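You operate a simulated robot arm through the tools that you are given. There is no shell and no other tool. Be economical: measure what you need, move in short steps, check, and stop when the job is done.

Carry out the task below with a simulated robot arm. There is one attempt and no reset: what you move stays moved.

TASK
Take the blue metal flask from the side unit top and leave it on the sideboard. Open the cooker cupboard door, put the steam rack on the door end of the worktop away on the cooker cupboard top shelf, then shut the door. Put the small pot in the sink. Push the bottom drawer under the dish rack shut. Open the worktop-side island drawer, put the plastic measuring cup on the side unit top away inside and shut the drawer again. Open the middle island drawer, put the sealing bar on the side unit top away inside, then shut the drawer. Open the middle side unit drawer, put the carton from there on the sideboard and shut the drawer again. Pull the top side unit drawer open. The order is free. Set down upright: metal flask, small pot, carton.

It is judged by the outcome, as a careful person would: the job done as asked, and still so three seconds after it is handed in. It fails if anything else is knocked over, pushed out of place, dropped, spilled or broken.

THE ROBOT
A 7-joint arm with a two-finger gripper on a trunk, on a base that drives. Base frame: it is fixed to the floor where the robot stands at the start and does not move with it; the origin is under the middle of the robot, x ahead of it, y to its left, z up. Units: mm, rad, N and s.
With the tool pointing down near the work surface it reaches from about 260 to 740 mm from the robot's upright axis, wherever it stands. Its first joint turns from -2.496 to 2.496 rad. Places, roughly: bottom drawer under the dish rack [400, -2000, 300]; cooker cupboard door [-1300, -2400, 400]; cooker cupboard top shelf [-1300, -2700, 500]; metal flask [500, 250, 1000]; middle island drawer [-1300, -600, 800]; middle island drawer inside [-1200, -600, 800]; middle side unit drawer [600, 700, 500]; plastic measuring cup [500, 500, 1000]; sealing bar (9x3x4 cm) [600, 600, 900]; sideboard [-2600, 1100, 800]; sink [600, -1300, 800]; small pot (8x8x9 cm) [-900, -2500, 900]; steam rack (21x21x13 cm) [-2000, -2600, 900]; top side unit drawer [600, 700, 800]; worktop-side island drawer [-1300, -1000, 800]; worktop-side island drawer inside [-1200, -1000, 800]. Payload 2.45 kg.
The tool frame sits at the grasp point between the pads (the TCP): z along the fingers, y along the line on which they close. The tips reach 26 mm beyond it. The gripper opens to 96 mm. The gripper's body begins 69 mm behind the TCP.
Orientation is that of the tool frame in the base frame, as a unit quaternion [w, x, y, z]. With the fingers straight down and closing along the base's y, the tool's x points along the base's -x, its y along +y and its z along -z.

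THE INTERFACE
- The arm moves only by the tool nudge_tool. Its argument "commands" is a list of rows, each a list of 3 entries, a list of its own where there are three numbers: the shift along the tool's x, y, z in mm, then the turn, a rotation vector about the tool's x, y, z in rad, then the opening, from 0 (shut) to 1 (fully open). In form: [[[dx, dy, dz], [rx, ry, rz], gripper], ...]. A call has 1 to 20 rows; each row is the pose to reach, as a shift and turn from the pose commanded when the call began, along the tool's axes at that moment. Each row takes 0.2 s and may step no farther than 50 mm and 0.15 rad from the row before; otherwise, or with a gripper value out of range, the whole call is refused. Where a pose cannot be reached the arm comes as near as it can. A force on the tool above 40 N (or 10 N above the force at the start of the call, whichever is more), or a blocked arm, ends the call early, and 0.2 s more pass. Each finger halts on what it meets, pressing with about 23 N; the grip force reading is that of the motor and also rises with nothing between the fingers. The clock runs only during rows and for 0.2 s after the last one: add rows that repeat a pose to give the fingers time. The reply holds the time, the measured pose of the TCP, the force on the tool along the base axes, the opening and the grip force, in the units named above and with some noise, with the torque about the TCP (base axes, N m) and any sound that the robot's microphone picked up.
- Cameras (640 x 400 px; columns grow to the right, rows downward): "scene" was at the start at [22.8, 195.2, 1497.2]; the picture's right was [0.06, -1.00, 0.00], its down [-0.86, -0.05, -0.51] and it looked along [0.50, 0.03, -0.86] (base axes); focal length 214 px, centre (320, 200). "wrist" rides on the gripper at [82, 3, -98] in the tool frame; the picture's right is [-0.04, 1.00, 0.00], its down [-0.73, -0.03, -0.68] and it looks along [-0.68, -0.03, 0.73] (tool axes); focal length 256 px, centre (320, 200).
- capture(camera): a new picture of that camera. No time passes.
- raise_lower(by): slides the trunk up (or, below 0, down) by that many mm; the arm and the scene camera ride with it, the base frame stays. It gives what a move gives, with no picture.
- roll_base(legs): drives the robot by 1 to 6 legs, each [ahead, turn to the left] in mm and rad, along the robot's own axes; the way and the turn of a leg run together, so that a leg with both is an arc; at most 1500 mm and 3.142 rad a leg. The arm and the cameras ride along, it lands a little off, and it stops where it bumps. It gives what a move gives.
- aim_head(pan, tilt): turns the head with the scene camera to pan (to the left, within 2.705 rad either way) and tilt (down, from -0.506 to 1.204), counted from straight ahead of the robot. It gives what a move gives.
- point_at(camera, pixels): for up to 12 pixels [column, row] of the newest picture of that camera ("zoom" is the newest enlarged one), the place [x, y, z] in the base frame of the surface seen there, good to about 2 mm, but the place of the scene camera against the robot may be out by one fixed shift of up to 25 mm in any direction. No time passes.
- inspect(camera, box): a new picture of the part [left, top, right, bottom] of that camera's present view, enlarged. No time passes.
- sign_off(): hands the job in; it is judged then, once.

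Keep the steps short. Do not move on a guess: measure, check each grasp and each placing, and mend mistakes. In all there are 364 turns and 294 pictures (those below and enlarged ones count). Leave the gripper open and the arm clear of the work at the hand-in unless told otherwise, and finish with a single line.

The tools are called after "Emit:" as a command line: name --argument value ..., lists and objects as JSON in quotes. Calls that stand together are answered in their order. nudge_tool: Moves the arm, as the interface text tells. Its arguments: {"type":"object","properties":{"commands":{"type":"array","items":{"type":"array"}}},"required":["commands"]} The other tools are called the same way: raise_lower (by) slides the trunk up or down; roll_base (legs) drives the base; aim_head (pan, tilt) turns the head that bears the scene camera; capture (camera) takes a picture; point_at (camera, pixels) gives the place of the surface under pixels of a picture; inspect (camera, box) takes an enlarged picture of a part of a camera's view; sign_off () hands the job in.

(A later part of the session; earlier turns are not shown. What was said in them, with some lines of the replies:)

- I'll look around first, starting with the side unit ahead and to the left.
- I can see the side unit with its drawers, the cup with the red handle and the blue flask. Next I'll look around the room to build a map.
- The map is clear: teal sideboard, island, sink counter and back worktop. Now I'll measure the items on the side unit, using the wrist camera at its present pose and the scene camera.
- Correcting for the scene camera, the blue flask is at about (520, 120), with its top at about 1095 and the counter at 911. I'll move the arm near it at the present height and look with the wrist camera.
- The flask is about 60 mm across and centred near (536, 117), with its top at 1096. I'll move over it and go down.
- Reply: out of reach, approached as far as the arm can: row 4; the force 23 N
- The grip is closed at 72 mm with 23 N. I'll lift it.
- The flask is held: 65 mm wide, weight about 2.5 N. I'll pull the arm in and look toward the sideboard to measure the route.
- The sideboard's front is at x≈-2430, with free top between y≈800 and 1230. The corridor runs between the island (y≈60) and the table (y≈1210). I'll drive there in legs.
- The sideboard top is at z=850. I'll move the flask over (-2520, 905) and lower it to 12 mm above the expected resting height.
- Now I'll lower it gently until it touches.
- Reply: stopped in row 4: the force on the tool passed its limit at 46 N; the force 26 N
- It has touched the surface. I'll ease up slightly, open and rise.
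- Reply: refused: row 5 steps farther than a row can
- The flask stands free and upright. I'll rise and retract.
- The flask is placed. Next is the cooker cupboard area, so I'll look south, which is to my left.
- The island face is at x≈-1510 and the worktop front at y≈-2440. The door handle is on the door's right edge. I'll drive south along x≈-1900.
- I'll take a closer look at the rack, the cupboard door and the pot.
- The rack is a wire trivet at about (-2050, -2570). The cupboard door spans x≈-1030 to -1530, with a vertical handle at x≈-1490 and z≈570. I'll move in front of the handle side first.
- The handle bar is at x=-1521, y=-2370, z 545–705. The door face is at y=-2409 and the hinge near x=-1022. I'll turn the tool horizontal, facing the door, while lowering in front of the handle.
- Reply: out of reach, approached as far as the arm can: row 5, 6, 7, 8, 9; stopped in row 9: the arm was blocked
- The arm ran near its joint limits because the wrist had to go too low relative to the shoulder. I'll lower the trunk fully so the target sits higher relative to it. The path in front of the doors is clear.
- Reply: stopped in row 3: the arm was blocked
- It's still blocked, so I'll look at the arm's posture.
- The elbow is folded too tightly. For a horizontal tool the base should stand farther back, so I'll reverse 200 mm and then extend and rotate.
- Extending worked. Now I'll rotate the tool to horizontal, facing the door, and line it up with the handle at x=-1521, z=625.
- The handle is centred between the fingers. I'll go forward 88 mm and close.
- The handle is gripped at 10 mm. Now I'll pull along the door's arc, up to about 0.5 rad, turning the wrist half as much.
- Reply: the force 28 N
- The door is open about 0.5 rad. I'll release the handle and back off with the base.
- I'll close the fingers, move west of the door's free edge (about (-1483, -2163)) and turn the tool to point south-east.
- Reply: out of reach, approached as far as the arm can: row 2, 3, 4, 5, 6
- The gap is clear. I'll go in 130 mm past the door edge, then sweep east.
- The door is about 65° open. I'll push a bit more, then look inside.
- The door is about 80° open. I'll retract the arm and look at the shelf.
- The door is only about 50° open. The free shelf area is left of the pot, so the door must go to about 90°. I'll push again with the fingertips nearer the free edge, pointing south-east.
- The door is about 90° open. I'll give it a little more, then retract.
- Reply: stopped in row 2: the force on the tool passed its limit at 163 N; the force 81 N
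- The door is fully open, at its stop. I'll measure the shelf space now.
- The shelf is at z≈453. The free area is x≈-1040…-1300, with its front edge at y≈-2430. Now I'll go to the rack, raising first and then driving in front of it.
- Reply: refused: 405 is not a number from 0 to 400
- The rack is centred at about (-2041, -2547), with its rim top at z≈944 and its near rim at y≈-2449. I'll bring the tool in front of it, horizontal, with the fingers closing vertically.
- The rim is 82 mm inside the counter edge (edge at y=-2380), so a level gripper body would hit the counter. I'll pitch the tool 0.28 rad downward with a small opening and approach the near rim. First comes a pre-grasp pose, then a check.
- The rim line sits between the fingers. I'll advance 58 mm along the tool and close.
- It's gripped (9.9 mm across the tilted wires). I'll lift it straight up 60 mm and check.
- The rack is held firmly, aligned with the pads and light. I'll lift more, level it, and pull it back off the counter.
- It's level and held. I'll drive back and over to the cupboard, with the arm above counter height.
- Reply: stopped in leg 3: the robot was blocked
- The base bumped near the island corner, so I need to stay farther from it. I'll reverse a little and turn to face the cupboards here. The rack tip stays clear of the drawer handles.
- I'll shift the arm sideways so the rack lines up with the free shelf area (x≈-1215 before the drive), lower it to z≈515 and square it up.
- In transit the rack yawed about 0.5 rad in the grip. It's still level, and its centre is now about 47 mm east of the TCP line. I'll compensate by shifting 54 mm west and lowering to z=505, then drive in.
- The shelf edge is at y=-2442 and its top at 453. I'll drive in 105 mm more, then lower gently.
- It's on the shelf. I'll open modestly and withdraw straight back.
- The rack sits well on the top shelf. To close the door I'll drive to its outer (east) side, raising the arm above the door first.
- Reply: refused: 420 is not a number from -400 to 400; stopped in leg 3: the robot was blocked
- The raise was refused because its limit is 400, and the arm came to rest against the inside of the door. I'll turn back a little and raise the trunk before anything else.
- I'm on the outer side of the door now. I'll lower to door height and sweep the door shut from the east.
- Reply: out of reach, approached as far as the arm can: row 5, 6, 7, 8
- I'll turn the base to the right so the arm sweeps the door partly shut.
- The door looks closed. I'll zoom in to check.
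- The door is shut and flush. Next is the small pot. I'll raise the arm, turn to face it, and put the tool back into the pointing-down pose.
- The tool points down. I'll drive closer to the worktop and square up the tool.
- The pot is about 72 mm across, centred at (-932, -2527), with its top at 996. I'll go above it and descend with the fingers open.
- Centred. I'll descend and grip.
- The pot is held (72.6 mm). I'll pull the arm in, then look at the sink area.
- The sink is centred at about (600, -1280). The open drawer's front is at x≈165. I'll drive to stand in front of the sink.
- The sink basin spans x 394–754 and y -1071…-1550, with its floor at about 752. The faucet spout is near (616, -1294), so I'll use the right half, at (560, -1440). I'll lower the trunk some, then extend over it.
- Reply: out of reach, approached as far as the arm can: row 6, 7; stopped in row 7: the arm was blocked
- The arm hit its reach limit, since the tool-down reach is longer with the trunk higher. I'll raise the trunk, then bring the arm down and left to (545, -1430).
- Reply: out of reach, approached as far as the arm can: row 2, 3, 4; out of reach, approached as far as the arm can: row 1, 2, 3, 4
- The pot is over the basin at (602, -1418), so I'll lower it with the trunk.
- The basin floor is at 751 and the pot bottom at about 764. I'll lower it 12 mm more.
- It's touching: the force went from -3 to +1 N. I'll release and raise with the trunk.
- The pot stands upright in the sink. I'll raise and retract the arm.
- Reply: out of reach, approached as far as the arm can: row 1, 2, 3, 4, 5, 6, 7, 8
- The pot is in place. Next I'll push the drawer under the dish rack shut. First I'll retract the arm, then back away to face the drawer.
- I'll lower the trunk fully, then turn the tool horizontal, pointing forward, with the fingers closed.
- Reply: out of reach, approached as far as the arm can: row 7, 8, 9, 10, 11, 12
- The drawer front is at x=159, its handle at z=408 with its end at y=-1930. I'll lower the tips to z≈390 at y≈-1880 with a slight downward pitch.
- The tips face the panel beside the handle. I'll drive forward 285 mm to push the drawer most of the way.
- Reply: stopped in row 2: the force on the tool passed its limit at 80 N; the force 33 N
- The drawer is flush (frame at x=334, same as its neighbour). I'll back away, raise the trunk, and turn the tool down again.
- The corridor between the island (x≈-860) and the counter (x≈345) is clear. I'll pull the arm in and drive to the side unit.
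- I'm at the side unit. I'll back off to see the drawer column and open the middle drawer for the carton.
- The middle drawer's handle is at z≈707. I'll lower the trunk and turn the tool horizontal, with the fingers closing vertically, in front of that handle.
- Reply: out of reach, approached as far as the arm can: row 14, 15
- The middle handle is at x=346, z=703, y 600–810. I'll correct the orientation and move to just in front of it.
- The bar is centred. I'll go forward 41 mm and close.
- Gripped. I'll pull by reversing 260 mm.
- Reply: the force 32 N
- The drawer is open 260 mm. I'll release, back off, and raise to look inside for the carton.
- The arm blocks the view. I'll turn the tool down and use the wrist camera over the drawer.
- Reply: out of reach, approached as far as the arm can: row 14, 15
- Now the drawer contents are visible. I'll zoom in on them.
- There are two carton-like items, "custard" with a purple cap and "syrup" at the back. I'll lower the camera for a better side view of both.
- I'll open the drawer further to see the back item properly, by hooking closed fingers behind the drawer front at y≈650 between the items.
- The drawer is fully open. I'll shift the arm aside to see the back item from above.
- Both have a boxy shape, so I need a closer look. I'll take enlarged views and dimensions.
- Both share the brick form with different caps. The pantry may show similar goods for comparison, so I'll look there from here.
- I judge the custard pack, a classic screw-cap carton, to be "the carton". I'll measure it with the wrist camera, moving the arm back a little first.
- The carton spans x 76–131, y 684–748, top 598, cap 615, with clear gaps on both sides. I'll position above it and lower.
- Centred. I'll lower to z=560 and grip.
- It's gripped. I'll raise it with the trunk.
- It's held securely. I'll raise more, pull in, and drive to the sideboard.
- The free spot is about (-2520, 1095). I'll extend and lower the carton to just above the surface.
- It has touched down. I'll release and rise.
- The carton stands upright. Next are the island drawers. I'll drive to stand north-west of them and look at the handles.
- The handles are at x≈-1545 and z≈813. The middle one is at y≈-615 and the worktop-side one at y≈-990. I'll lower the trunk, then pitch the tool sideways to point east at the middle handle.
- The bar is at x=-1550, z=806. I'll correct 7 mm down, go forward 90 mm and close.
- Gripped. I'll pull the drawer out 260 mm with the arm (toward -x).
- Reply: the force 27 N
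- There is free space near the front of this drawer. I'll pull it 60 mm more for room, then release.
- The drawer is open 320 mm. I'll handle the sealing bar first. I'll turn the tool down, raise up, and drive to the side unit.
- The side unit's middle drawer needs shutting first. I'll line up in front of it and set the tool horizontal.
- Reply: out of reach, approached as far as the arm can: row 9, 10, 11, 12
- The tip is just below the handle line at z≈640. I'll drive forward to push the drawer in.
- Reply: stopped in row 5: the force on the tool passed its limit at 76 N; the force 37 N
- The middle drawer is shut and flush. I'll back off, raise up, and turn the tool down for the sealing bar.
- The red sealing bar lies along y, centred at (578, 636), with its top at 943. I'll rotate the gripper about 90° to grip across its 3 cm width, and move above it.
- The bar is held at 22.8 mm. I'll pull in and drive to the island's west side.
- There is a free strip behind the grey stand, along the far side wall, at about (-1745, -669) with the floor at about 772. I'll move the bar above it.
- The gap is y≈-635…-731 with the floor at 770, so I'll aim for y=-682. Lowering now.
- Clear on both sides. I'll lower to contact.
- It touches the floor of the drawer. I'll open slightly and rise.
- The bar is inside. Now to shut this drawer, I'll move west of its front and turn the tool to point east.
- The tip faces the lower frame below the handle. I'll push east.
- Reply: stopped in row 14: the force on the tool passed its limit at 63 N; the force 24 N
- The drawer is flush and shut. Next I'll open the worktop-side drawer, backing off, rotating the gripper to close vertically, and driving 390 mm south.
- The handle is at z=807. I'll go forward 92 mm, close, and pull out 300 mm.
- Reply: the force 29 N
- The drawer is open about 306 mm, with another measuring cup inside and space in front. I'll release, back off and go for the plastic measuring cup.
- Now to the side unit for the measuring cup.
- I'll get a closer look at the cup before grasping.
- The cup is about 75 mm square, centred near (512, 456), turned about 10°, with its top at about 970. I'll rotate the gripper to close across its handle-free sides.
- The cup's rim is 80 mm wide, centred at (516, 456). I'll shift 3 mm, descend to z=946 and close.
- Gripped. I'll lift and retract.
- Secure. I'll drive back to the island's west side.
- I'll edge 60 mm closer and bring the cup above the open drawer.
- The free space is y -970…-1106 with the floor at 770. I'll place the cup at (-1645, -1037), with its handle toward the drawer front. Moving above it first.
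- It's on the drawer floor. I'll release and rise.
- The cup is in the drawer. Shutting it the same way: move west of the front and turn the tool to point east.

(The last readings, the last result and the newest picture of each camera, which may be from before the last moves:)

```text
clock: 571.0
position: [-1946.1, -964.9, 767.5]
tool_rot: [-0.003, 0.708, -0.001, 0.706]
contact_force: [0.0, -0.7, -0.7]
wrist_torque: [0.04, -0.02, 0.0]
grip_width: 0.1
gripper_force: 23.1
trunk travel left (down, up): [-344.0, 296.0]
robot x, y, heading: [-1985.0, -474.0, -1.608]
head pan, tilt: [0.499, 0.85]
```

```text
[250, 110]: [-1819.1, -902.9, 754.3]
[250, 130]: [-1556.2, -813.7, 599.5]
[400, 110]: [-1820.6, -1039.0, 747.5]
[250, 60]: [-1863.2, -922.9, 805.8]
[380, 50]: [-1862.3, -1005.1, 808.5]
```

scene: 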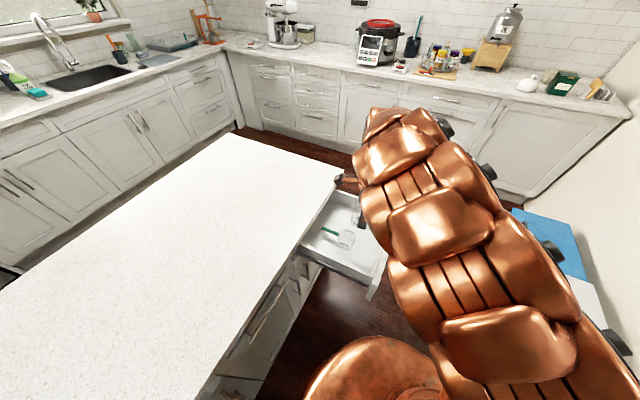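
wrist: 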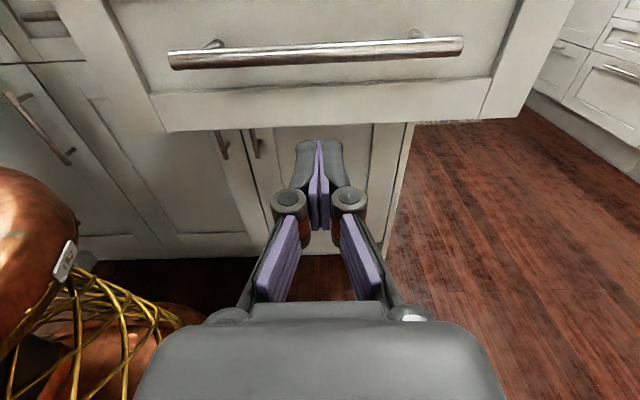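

Emit:
nudge_tool --commands '[[[0, 0, 40], [0, 0, 0], 0], [[0, 0, 80], [0, 0, 0], 0], [[0, 0, 110], [0, 0, 0], 0], [[0, 0, 140], [0, 0, 0], 0], [[0, 0, 170], [0, 0, 0], 0], [[0, 0, 200], [0, 0, 0], 0], [[0, 0, 230], [0, 0, 0], 0], [[0, 0, 260], [0, 0, 0], 0], [[0, 0, 290], [0, 0, 0], 0], [[0, 0, 320], [0, 0, 0], 0], [[0, 0, 350], [0, 0, 0], 0], [[0, 0, 375], [0, 0, 0], 0], [[0, 0, 395], [0, 0, 0], 0], [[0, 0, 407], [0, 0, 0], 0], [[0, 0, 417], [0, 0, 0], 0], [[0, 0, 427], [0, 0, 0], 0]]'

Emit:
capture --camera "wrist"

Emit:
point_at --camera "wrist" --pixels '[[250, 185], [400, 180], [250, 225], [430, 215], [200, 170], [480, 165]]'

```text
clock: 574.2
position: [-1536.5, -966.6, 766.6]
tool_rot: [-0.001, 0.708, -0.002, 0.706]
contact_force: [-24.9, 12.4, 2.8]
wrist_torque: [-0.06, -0.18, 0.35]
grip_width: 6.1
gripper_force: 28.4
trunk travel left (down, up): [-344.0, 296.0]
robot x, y, heading: [-1986.2, -474.6, -1.605]
head pan, tilt: [0.499, 0.85]
stopped in row 15: the force on the tool passed its limit at 64 N (the readings are from after the stop); the commanded pose is now the measured one
```

```text
110 pictures are left
```

wrist: 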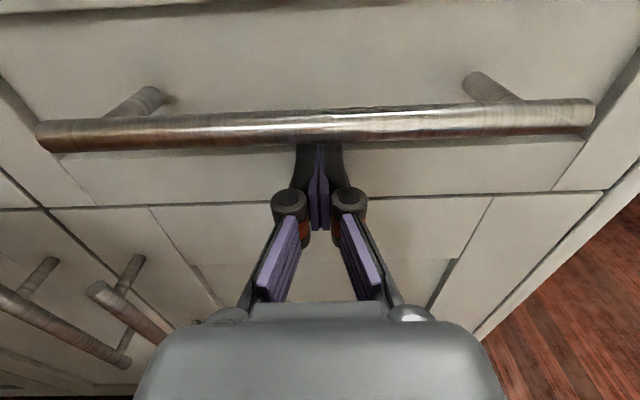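

```text
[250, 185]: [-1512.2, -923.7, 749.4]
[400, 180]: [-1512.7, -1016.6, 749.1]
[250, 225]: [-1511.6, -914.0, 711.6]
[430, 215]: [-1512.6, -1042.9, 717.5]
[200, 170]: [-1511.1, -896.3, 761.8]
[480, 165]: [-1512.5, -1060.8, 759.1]
```

The drawer is shut and flush. Last is opening the top side unit drawer. I'll back off, turn the tool down, and drive to the side unit.

Emit:
nudge_tool --commands '[[[0, 0, -45], [0, 0, 0], 0], [[0, 0, -90], [0, 0, 0], 0], [[0, 0, -135], [0, 0, 0], 0], [[0, 0, -180], [0, 0, 0], 0], [[0, 0, -225], [0, 0, 0], 0.5], [[0, 0, -270], [0, 0, 0], 0.6]]'

Emit:
raise_lower --by 224

Emit:
nudge_tool --commands '[[[0, -10, -10], [0, -0.131, 0], 0.6], [[0, -20, -20], [0, -0.262, 0], 0.6], [[0, -30, -30], [0, -0.393, 0], 0.6], [[0, -40, -40], [0, -0.524, 0], 0.6], [[0, -50, -50], [0, -0.655, 0], 0.6], [[5, -60, -60], [0, -0.785, 0], 0.6], [[10, -70, -70], [0, -0.916, 0], 0.6], [[15, -80, -80], [0, -1.047, 0], 0.6], [[20, -90, -90], [0, -1.178, 0], 0.6], [[25, -100, -100], [0, -1.309, 0], 0.6], [[30, -110, -110], [0, -1.44, 0], 0.6], [[35, -120, -120], [0, -1.571, 0], 0.6]]'

```text
clock: 575.6
position: [-1806.3, -962.2, 766.2]
tool_rot: [-0.001, 0.708, -0.001, 0.706]
contact_force: [1.3, 0.9, 0.1]
wrist_torque: [-0.01, 0.01, 0.05]
grip_width: 49.8
gripper_force: 0.0
trunk travel left (down, up): [-344.0, 296.0]
robot x, y, heading: [-1989.4, -474.3, -1.607]
head pan, tilt: [0.499, 0.85]
```

```text
clock: 578.0
position: [-1806.1, -963.1, 989.9]
tool_rot: [-0.001, 0.708, -0.002, 0.706]
contact_force: [-0.8, 0.0, -0.2]
wrist_torque: [0.0, 0.03, -0.01]
grip_width: 57.6
gripper_force: 0.1
trunk travel left (down, up): [-568.0, 72.0]
robot x, y, heading: [-1981.5, -473.5, -1.611]
head pan, tilt: [0.499, 0.85]
```

```text
clock: 580.5
position: [-1927.1, -842.0, 1025.7]
tool_rot: [-0.002, 1.0, -0.001, -0.003]
contact_force: [-0.8, 0.9, -0.8]
wrist_torque: [0.0, -0.04, 0.0]
grip_width: 57.4
gripper_force: 0.1
trunk travel left (down, up): [-568.0, 72.0]
robot x, y, heading: [-1984.2, -473.7, -1.614]
head pan, tilt: [0.499, 0.85]
```

Emit:
roll_base --legs '[[-900, 0], [0, 1.614], [1050, 0], [0, 0.443], [520, 0], [0, -0.443]]'

Emit:
raise_lower --by -400

```text
clock: 599.3
position: [-84.5, 727.1, 1026.4]
tool_rot: [0.0, 0.687, 0.727, -0.003]
contact_force: [0.0, 0.4, 0.1]
wrist_torque: [-0.02, -0.01, -0.02]
grip_width: 57.8
gripper_force: 0.1
trunk travel left (down, up): [-568.0, 72.0]
robot x, y, heading: [-447.4, 647.6, 0.026]
head pan, tilt: [0.499, 0.85]
```

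```text
clock: 603.2
position: [-84.6, 727.3, 624.8]
tool_rot: [-0.001, 0.687, 0.726, -0.002]
contact_force: [-0.7, -1.3, -0.3]
wrist_torque: [0.0, 0.01, -0.03]
grip_width: 57.9
gripper_force: 0.1
trunk travel left (down, up): [-168.0, 472.0]
robot x, y, heading: [-444.8, 650.0, 0.025]
head pan, tilt: [0.499, 0.85]
```

I'll turn the tool horizontal, pointing at the top drawer handle (z=805), and measure.

Emit:
nudge_tool --commands '[[[-2.5, 28, -15], [-0.131, -0.0036, 0.0036], 0.6], [[-5, 56, -30], [-0.262, -0.0072, 0.0072], 0.6], [[-7.6, 83, -45], [-0.393, -0.011, 0.011], 0.6], [[-10, 111, -60], [-0.524, -0.0144, 0.0144], 0.6], [[-12.7, 139, -75], [-0.655, -0.018, 0.018], 0.6], [[-15, 167, -90], [-0.785, -0.0215, 0.0215], 0.6], [[-17.7, 195, -105], [-0.916, -0.025, 0.025], 0.6], [[-20, 222, -120], [-1.047, -0.029, 0.029], 0.6], [[-22.8, 250, -135], [-1.178, -0.032, 0.032], 0.6], [[-25, 278, -150], [-1.309, -0.036, 0.036], 0.6], [[-28, 306, -165], [-1.44, -0.04, 0.04], 0.6], [[-30.4, 333, -180], [-1.571, -0.043, 0.043], 0.6]]'

Emit:
capture --camera "wrist"

```text
clock: 605.8
position: [252.2, 716.1, 804.3]
tool_rot: [0.502, 0.499, 0.5, 0.499]
contact_force: [-0.2, 0.2, 0.1]
wrist_torque: [0.0, 0.02, 0.03]
grip_width: 57.4
gripper_force: 0.1
trunk travel left (down, up): [-168.0, 472.0]
robot x, y, heading: [-446.5, 646.5, 0.019]
head pan, tilt: [0.499, 0.85]
```

```text
109 pictures are left
```

wrist: 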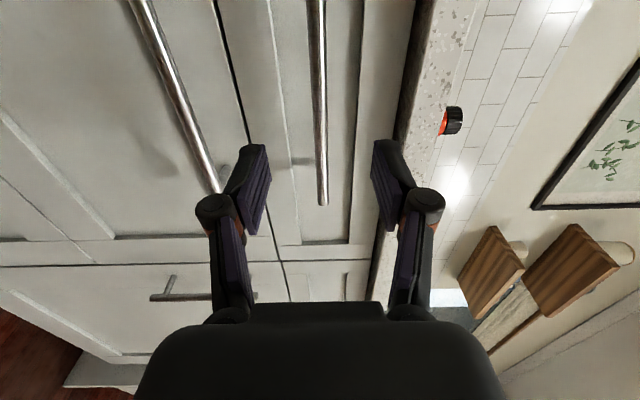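

Centred on the top handle. I'll go forward 90 mm and close.

Emit:
nudge_tool --commands '[[[0, 0, 45], [0, 0, 0], 0.6], [[0, 0, 90], [0, 0, 0], 0.6], [[0, 0, 90], [0, 0, 0], 0], [[0, 0, 90], [0, 0, 0], 0], [[0, 0, 90], [0, 0, 0], 0], [[0, 0, 90], [0, 0, 0], 0], [[0, 0, 90], [0, 0, 0], 0]]'

Emit:
capture --camera "wrist"

```text
clock: 607.4
position: [339.0, 714.3, 804.1]
tool_rot: [0.5, 0.499, 0.502, 0.499]
contact_force: [1.4, 3.9, 10.0]
wrist_torque: [0.93, -0.07, -0.02]
grip_width: 10.7
gripper_force: 38.0
trunk travel left (down, up): [-168.0, 472.0]
robot x, y, heading: [-448.4, 647.3, 0.024]
head pan, tilt: [0.499, 0.85]
```

```text
108 pictures are left
```

wrist: 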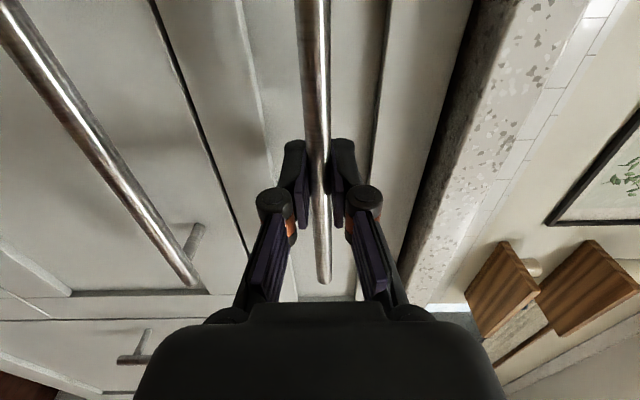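

Gripped. I'll pull it open by reversing 320 mm.

Emit:
roll_base --legs '[[-160, 0], [-160, 0]]'

Emit:
nudge_tool --commands '[[[0, 0, 0], [0, 0, 0], 0.5], [[0, 0, 0], [0, 0, 0], 0.7], [[0, 0, 0], [0, 0, 0], 0.7], [[0, 0, 0], [0, 0, 0], 0.7]]'

Emit:
roll_base --legs '[[-200, 0]]'

Emit:
raise_lower --by 300

Emit:
aim_head --pan 0.0 --tilt 0.5

Emit:
capture --camera "scene"

```text
clock: 609.8
position: [21.2, 707.2, 804.8]
tool_rot: [0.5, 0.498, 0.503, 0.499]
contact_force: [-0.8, 29.8, 20.0]
wrist_torque: [0.87, -0.12, 0.23]
grip_width: 10.8
gripper_force: 37.9
trunk travel left (down, up): [-168.0, 472.0]
robot x, y, heading: [-765.1, 643.2, 0.024]
head pan, tilt: [0.499, 0.85]
```

```text
clock: 610.8
position: [22.1, 707.8, 802.6]
tool_rot: [0.499, 0.499, 0.503, 0.499]
contact_force: [0.2, -0.6, 0.3]
wrist_torque: [0.02, 0.02, -0.02]
grip_width: 67.3
gripper_force: 0.0
trunk travel left (down, up): [-168.0, 472.0]
robot x, y, heading: [-769.5, 642.8, 0.025]
head pan, tilt: [0.499, 0.85]
```

```text
clock: 612.4
position: [-182.7, 704.2, 803.6]
tool_rot: [0.5, 0.497, 0.503, 0.5]
contact_force: [-0.5, 0.4, 0.9]
wrist_torque: [0.01, 0.02, -0.01]
grip_width: 67.3
gripper_force: 0.0
trunk travel left (down, up): [-168.0, 472.0]
robot x, y, heading: [-970.6, 636.0, 0.026]
head pan, tilt: [0.499, 0.85]
```

```text
clock: 615.4
position: [-182.9, 703.6, 1103.8]
tool_rot: [0.499, 0.498, 0.504, 0.499]
contact_force: [-0.1, 0.5, 0.4]
wrist_torque: [-0.03, 0.01, -0.01]
grip_width: 67.4
gripper_force: 0.0
trunk travel left (down, up): [-468.0, 172.0]
robot x, y, heading: [-969.8, 633.5, 0.023]
head pan, tilt: [0.499, 0.85]
```

```text
clock: 616.3
position: [-182.7, 704.6, 1104.2]
tool_rot: [0.499, 0.498, 0.503, 0.5]
contact_force: [-0.4, -0.8, 0.3]
wrist_torque: [0.0, -0.02, -0.03]
grip_width: 67.0
gripper_force: 0.0
trunk travel left (down, up): [-468.0, 172.0]
robot x, y, heading: [-965.3, 636.9, 0.022]
head pan, tilt: [0.0, 0.499]
```

```text
107 pictures are left
```

scene: 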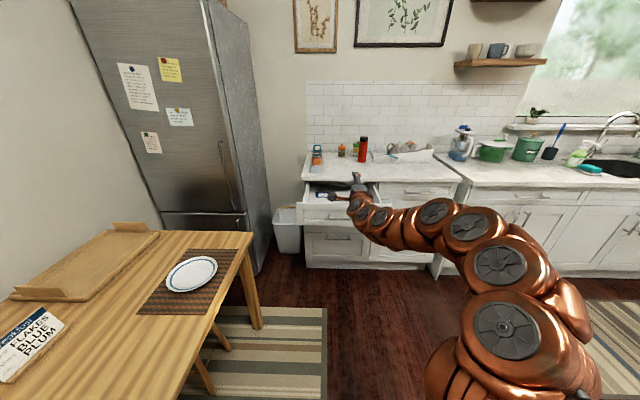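

The top drawer is open about 318 mm. To make it clearly fully open, I'll re-grip and pull it further. First back down and forward.

Emit:
raise_lower --by -300

Emit:
roll_base --legs '[[140, 0]]'

Emit:
capture --camera "wrist"

Emit:
point_at --camera "wrist" --pixels '[[318, 60], [318, 120], [318, 20], [310, 60], [325, 60]]'

```text
clock: 619.3
position: [-182.7, 704.8, 803.7]
tool_rot: [0.499, 0.498, 0.504, 0.499]
contact_force: [-0.6, -0.5, 0.1]
wrist_torque: [-0.02, -0.02, 0.0]
grip_width: 67.4
gripper_force: 0.0
trunk travel left (down, up): [-168.0, 472.0]
robot x, y, heading: [-968.8, 637.6, 0.022]
head pan, tilt: [0.0, 0.499]
```

```text
clock: 620.7
position: [-38.0, 708.0, 803.5]
tool_rot: [0.499, 0.498, 0.504, 0.499]
contact_force: [0.6, 0.3, 0.6]
wrist_torque: [-0.03, 0.0, -0.01]
grip_width: 67.4
gripper_force: 0.0
trunk travel left (down, up): [-168.0, 472.0]
robot x, y, heading: [-826.8, 636.2, 0.024]
head pan, tilt: [0.0, 0.499]
```

```text
106 pictures are left
```

wrist: 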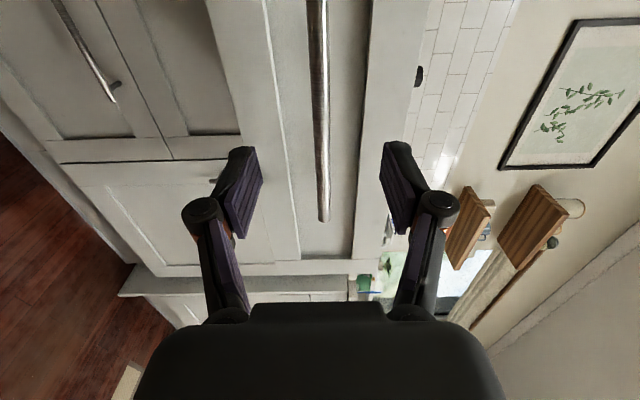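

```text
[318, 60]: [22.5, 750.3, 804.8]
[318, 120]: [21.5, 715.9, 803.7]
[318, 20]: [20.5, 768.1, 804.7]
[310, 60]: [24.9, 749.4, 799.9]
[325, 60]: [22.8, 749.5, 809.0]
```

Emit:
roll_base --legs '[[60, 0]]'

Emit:
nudge_tool --commands '[[[0, 0, 0], [0, 0, 0], 0], [[0, 0, 0], [0, 0, 0], 0], [[0, 0, 0], [0, 0, 0], 0], [[0, 0, 0], [0, 0, 0], 0], [[0, 0, 0], [0, 0, 0], 0]]'

```text
clock: 621.6
position: [23.5, 709.6, 803.8]
tool_rot: [0.5, 0.498, 0.503, 0.499]
contact_force: [0.0, 0.4, 0.4]
wrist_torque: [0.0, 0.02, -0.01]
grip_width: 67.3
gripper_force: 0.1
trunk travel left (down, up): [-168.0, 472.0]
robot x, y, heading: [-763.9, 637.7, 0.029]
head pan, tilt: [0.0, 0.499]
```

```text
clock: 622.9
position: [23.1, 708.7, 803.9]
tool_rot: [0.499, 0.498, 0.503, 0.5]
contact_force: [0.9, 1.9, 8.7]
wrist_torque: [0.94, -0.05, 0.04]
grip_width: 10.6
gripper_force: 37.8
trunk travel left (down, up): [-168.0, 472.0]
robot x, y, heading: [-762.0, 640.4, 0.026]
head pan, tilt: [0.0, 0.499]
```

Emit:
roll_base --legs '[[-80, 0]]'

Emit:
nudge_tool --commands '[[[0, 0, 0], [0, 0, 0], 0.5], [[0, 0, 0], [0, 0, 0], 0.7], [[0, 0, 0], [0, 0, 0], 0.7], [[0, 0, 0], [0, 0, 0], 0.7]]'

Emit:
roll_base --legs '[[-120, 0]]'

Emit:
capture --camera "wrist"

Emit:
point_at --camera "wrist" --pixels '[[318, 60], [318, 120]]'

```text
clock: 623.9
position: [-57.3, 709.0, 804.9]
tool_rot: [0.499, 0.496, 0.504, 0.5]
contact_force: [1.6, 13.5, 15.8]
wrist_torque: [0.9, -0.08, 0.58]
grip_width: 10.5
gripper_force: 38.2
trunk travel left (down, up): [-168.0, 472.0]
robot x, y, heading: [-844.0, 640.7, 0.024]
head pan, tilt: [0.0, 0.499]
```

```text
clock: 624.9
position: [-56.3, 709.6, 804.0]
tool_rot: [0.499, 0.496, 0.504, 0.501]
contact_force: [0.3, 0.4, 0.2]
wrist_torque: [0.01, 0.0, -0.03]
grip_width: 67.2
gripper_force: 0.0
trunk travel left (down, up): [-168.0, 472.0]
robot x, y, heading: [-844.8, 636.1, 0.024]
head pan, tilt: [0.0, 0.499]
```

```text
clock: 626.1
position: [-176.8, 707.0, 803.6]
tool_rot: [0.499, 0.497, 0.504, 0.5]
contact_force: [-0.2, 0.6, 0.9]
wrist_torque: [-0.02, -0.03, 0.0]
grip_width: 67.3
gripper_force: 0.0
trunk travel left (down, up): [-168.0, 472.0]
robot x, y, heading: [-963.0, 634.7, 0.024]
head pan, tilt: [0.0, 0.499]
```

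```text
105 pictures are left
```

wrist: 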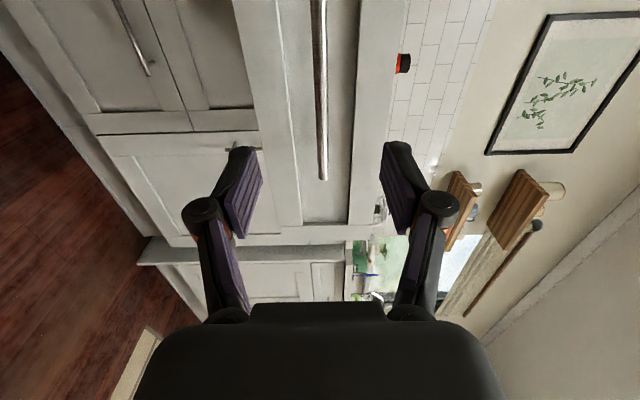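

```text
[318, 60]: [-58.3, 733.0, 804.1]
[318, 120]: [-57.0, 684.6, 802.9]
```

The drawer is now open about 398 mm. I'll raise up, open the gripper, and do a final visual check.

Emit:
raise_lower --by 380

Emit:
nudge_tool --commands '[[[30, 0, -30], [0, 0, 0], 1], [[60, 0, -60], [0, 0, 0], 1], [[95, 0, -80], [0, 0, 0], 1]]'

Emit:
aim_head --pan -0.1 --tilt 0.6

Emit:
capture --camera "scene"

Emit:
inspect --camera "scene" --box '[280, 100, 480, 240]'

```text
clock: 629.8
position: [-177.8, 706.5, 1183.3]
tool_rot: [0.498, 0.497, 0.504, 0.501]
contact_force: [-0.3, -0.8, 0.9]
wrist_torque: [-0.03, 0.02, -0.02]
grip_width: 67.2
gripper_force: 0.1
trunk travel left (down, up): [-548.0, 92.0]
robot x, y, heading: [-961.7, 635.7, 0.029]
head pan, tilt: [0.0, 0.499]
```

```text
clock: 630.6
position: [-256.2, 798.5, 1184.4]
tool_rot: [0.499, 0.498, 0.503, 0.5]
contact_force: [0.5, -0.2, -0.8]
wrist_torque: [-0.01, -0.01, 0.04]
grip_width: 96.2
gripper_force: 0.1
trunk travel left (down, up): [-548.0, 92.0]
robot x, y, heading: [-963.3, 635.1, 0.027]
head pan, tilt: [0.0, 0.499]
```

```text
clock: 631.3
position: [-257.2, 798.2, 1184.1]
tool_rot: [0.498, 0.496, 0.505, 0.501]
contact_force: [0.0, 0.0, 0.1]
wrist_torque: [0.0, 0.02, 0.0]
grip_width: 96.1
gripper_force: 0.0
trunk travel left (down, up): [-548.0, 92.0]
robot x, y, heading: [-967.5, 633.6, 0.026]
head pan, tilt: [-0.099, 0.6]
```

```text
104 pictures are left
```

scene: 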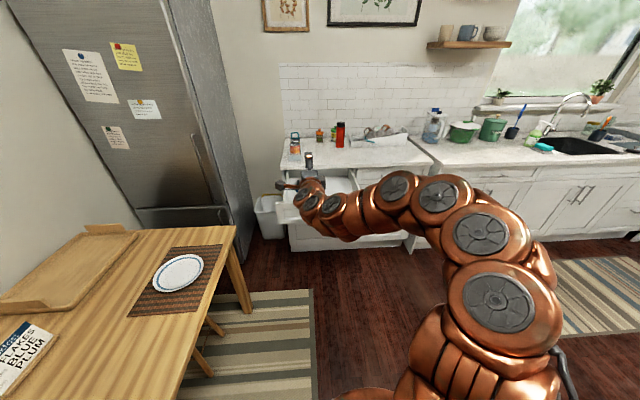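

```text
2.86 times, centred on (380, 170) of scene
```

zoom: 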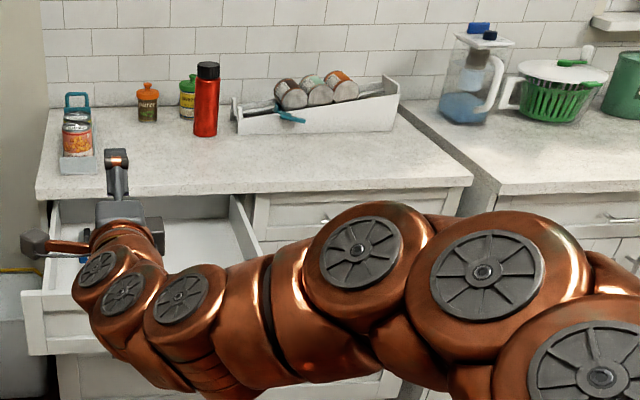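

I'll look at the bookshelf too, since it may hold comparable cartons, and re-check the sideboard.

Emit:
aim_head --pan 2.3 --tilt 0.3

Emit:
capture --camera "scene"

```text
clock: 633.5
position: [-257.2, 799.0, 1184.2]
tool_rot: [0.499, 0.497, 0.504, 0.5]
contact_force: [-0.1, 0.2, 0.2]
wrist_torque: [0.0, 0.01, -0.03]
grip_width: 96.0
gripper_force: 0.0
trunk travel left (down, up): [-548.0, 92.0]
robot x, y, heading: [-963.8, 637.8, 0.026]
head pan, tilt: [2.3, 0.3]
```

```text
102 pictures are left
```

scene: 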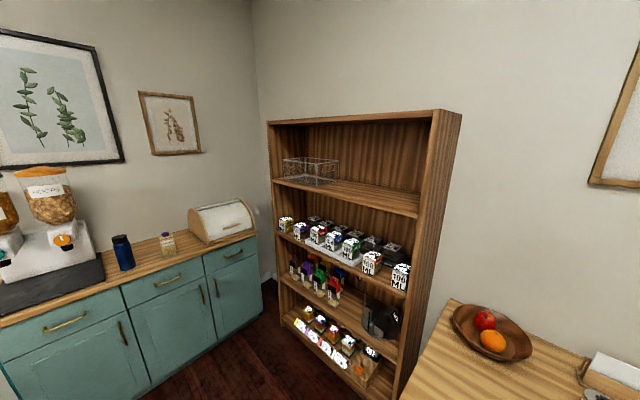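

Emit:
inspect --camera "scene" --box '[270, 200, 420, 300]'

Emit:
inspect --camera "scene" --box '[275, 290, 400, 390]'

Emit:
inspect --camera "scene" --box '[90, 200, 270, 300]'

```text
4.00 times, centred on (345, 250) of scene
```

zoom: 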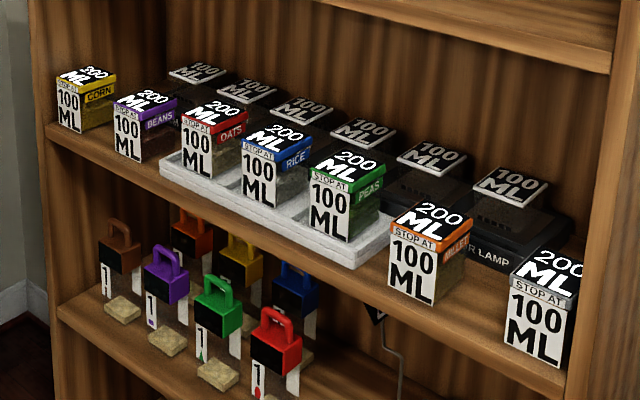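

```text
4.00 times, centred on (338, 340) of scene
```

zoom: 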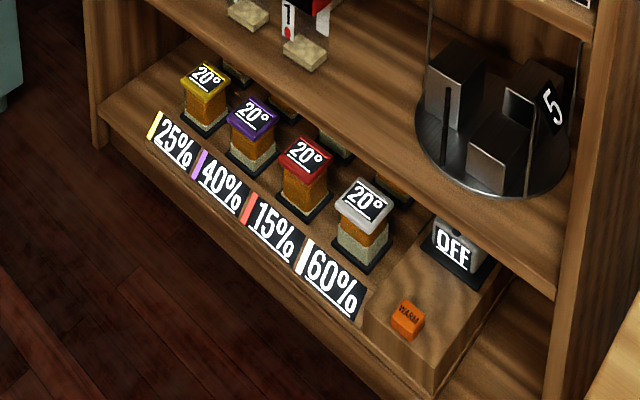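

```text
3.56 times, centred on (180, 250) of scene
```

zoom: 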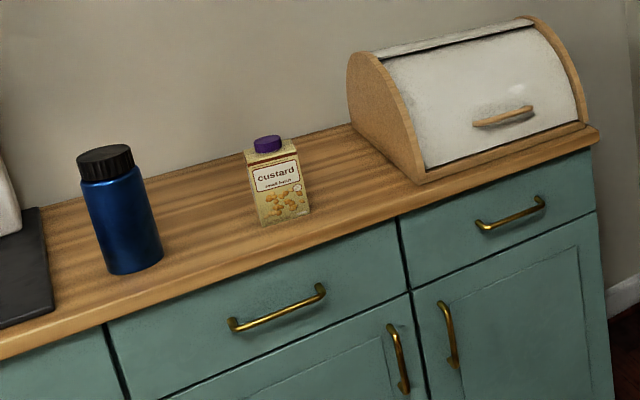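

Emit:
sign_off

```text
The job is handed in.
```

I did every listed step and handed the job in; the one uncertainty is that the side unit's middle drawer held two carton-like packs, and I moved the custard one with the purple screw cap to the sideboard, leaving the syrup one.
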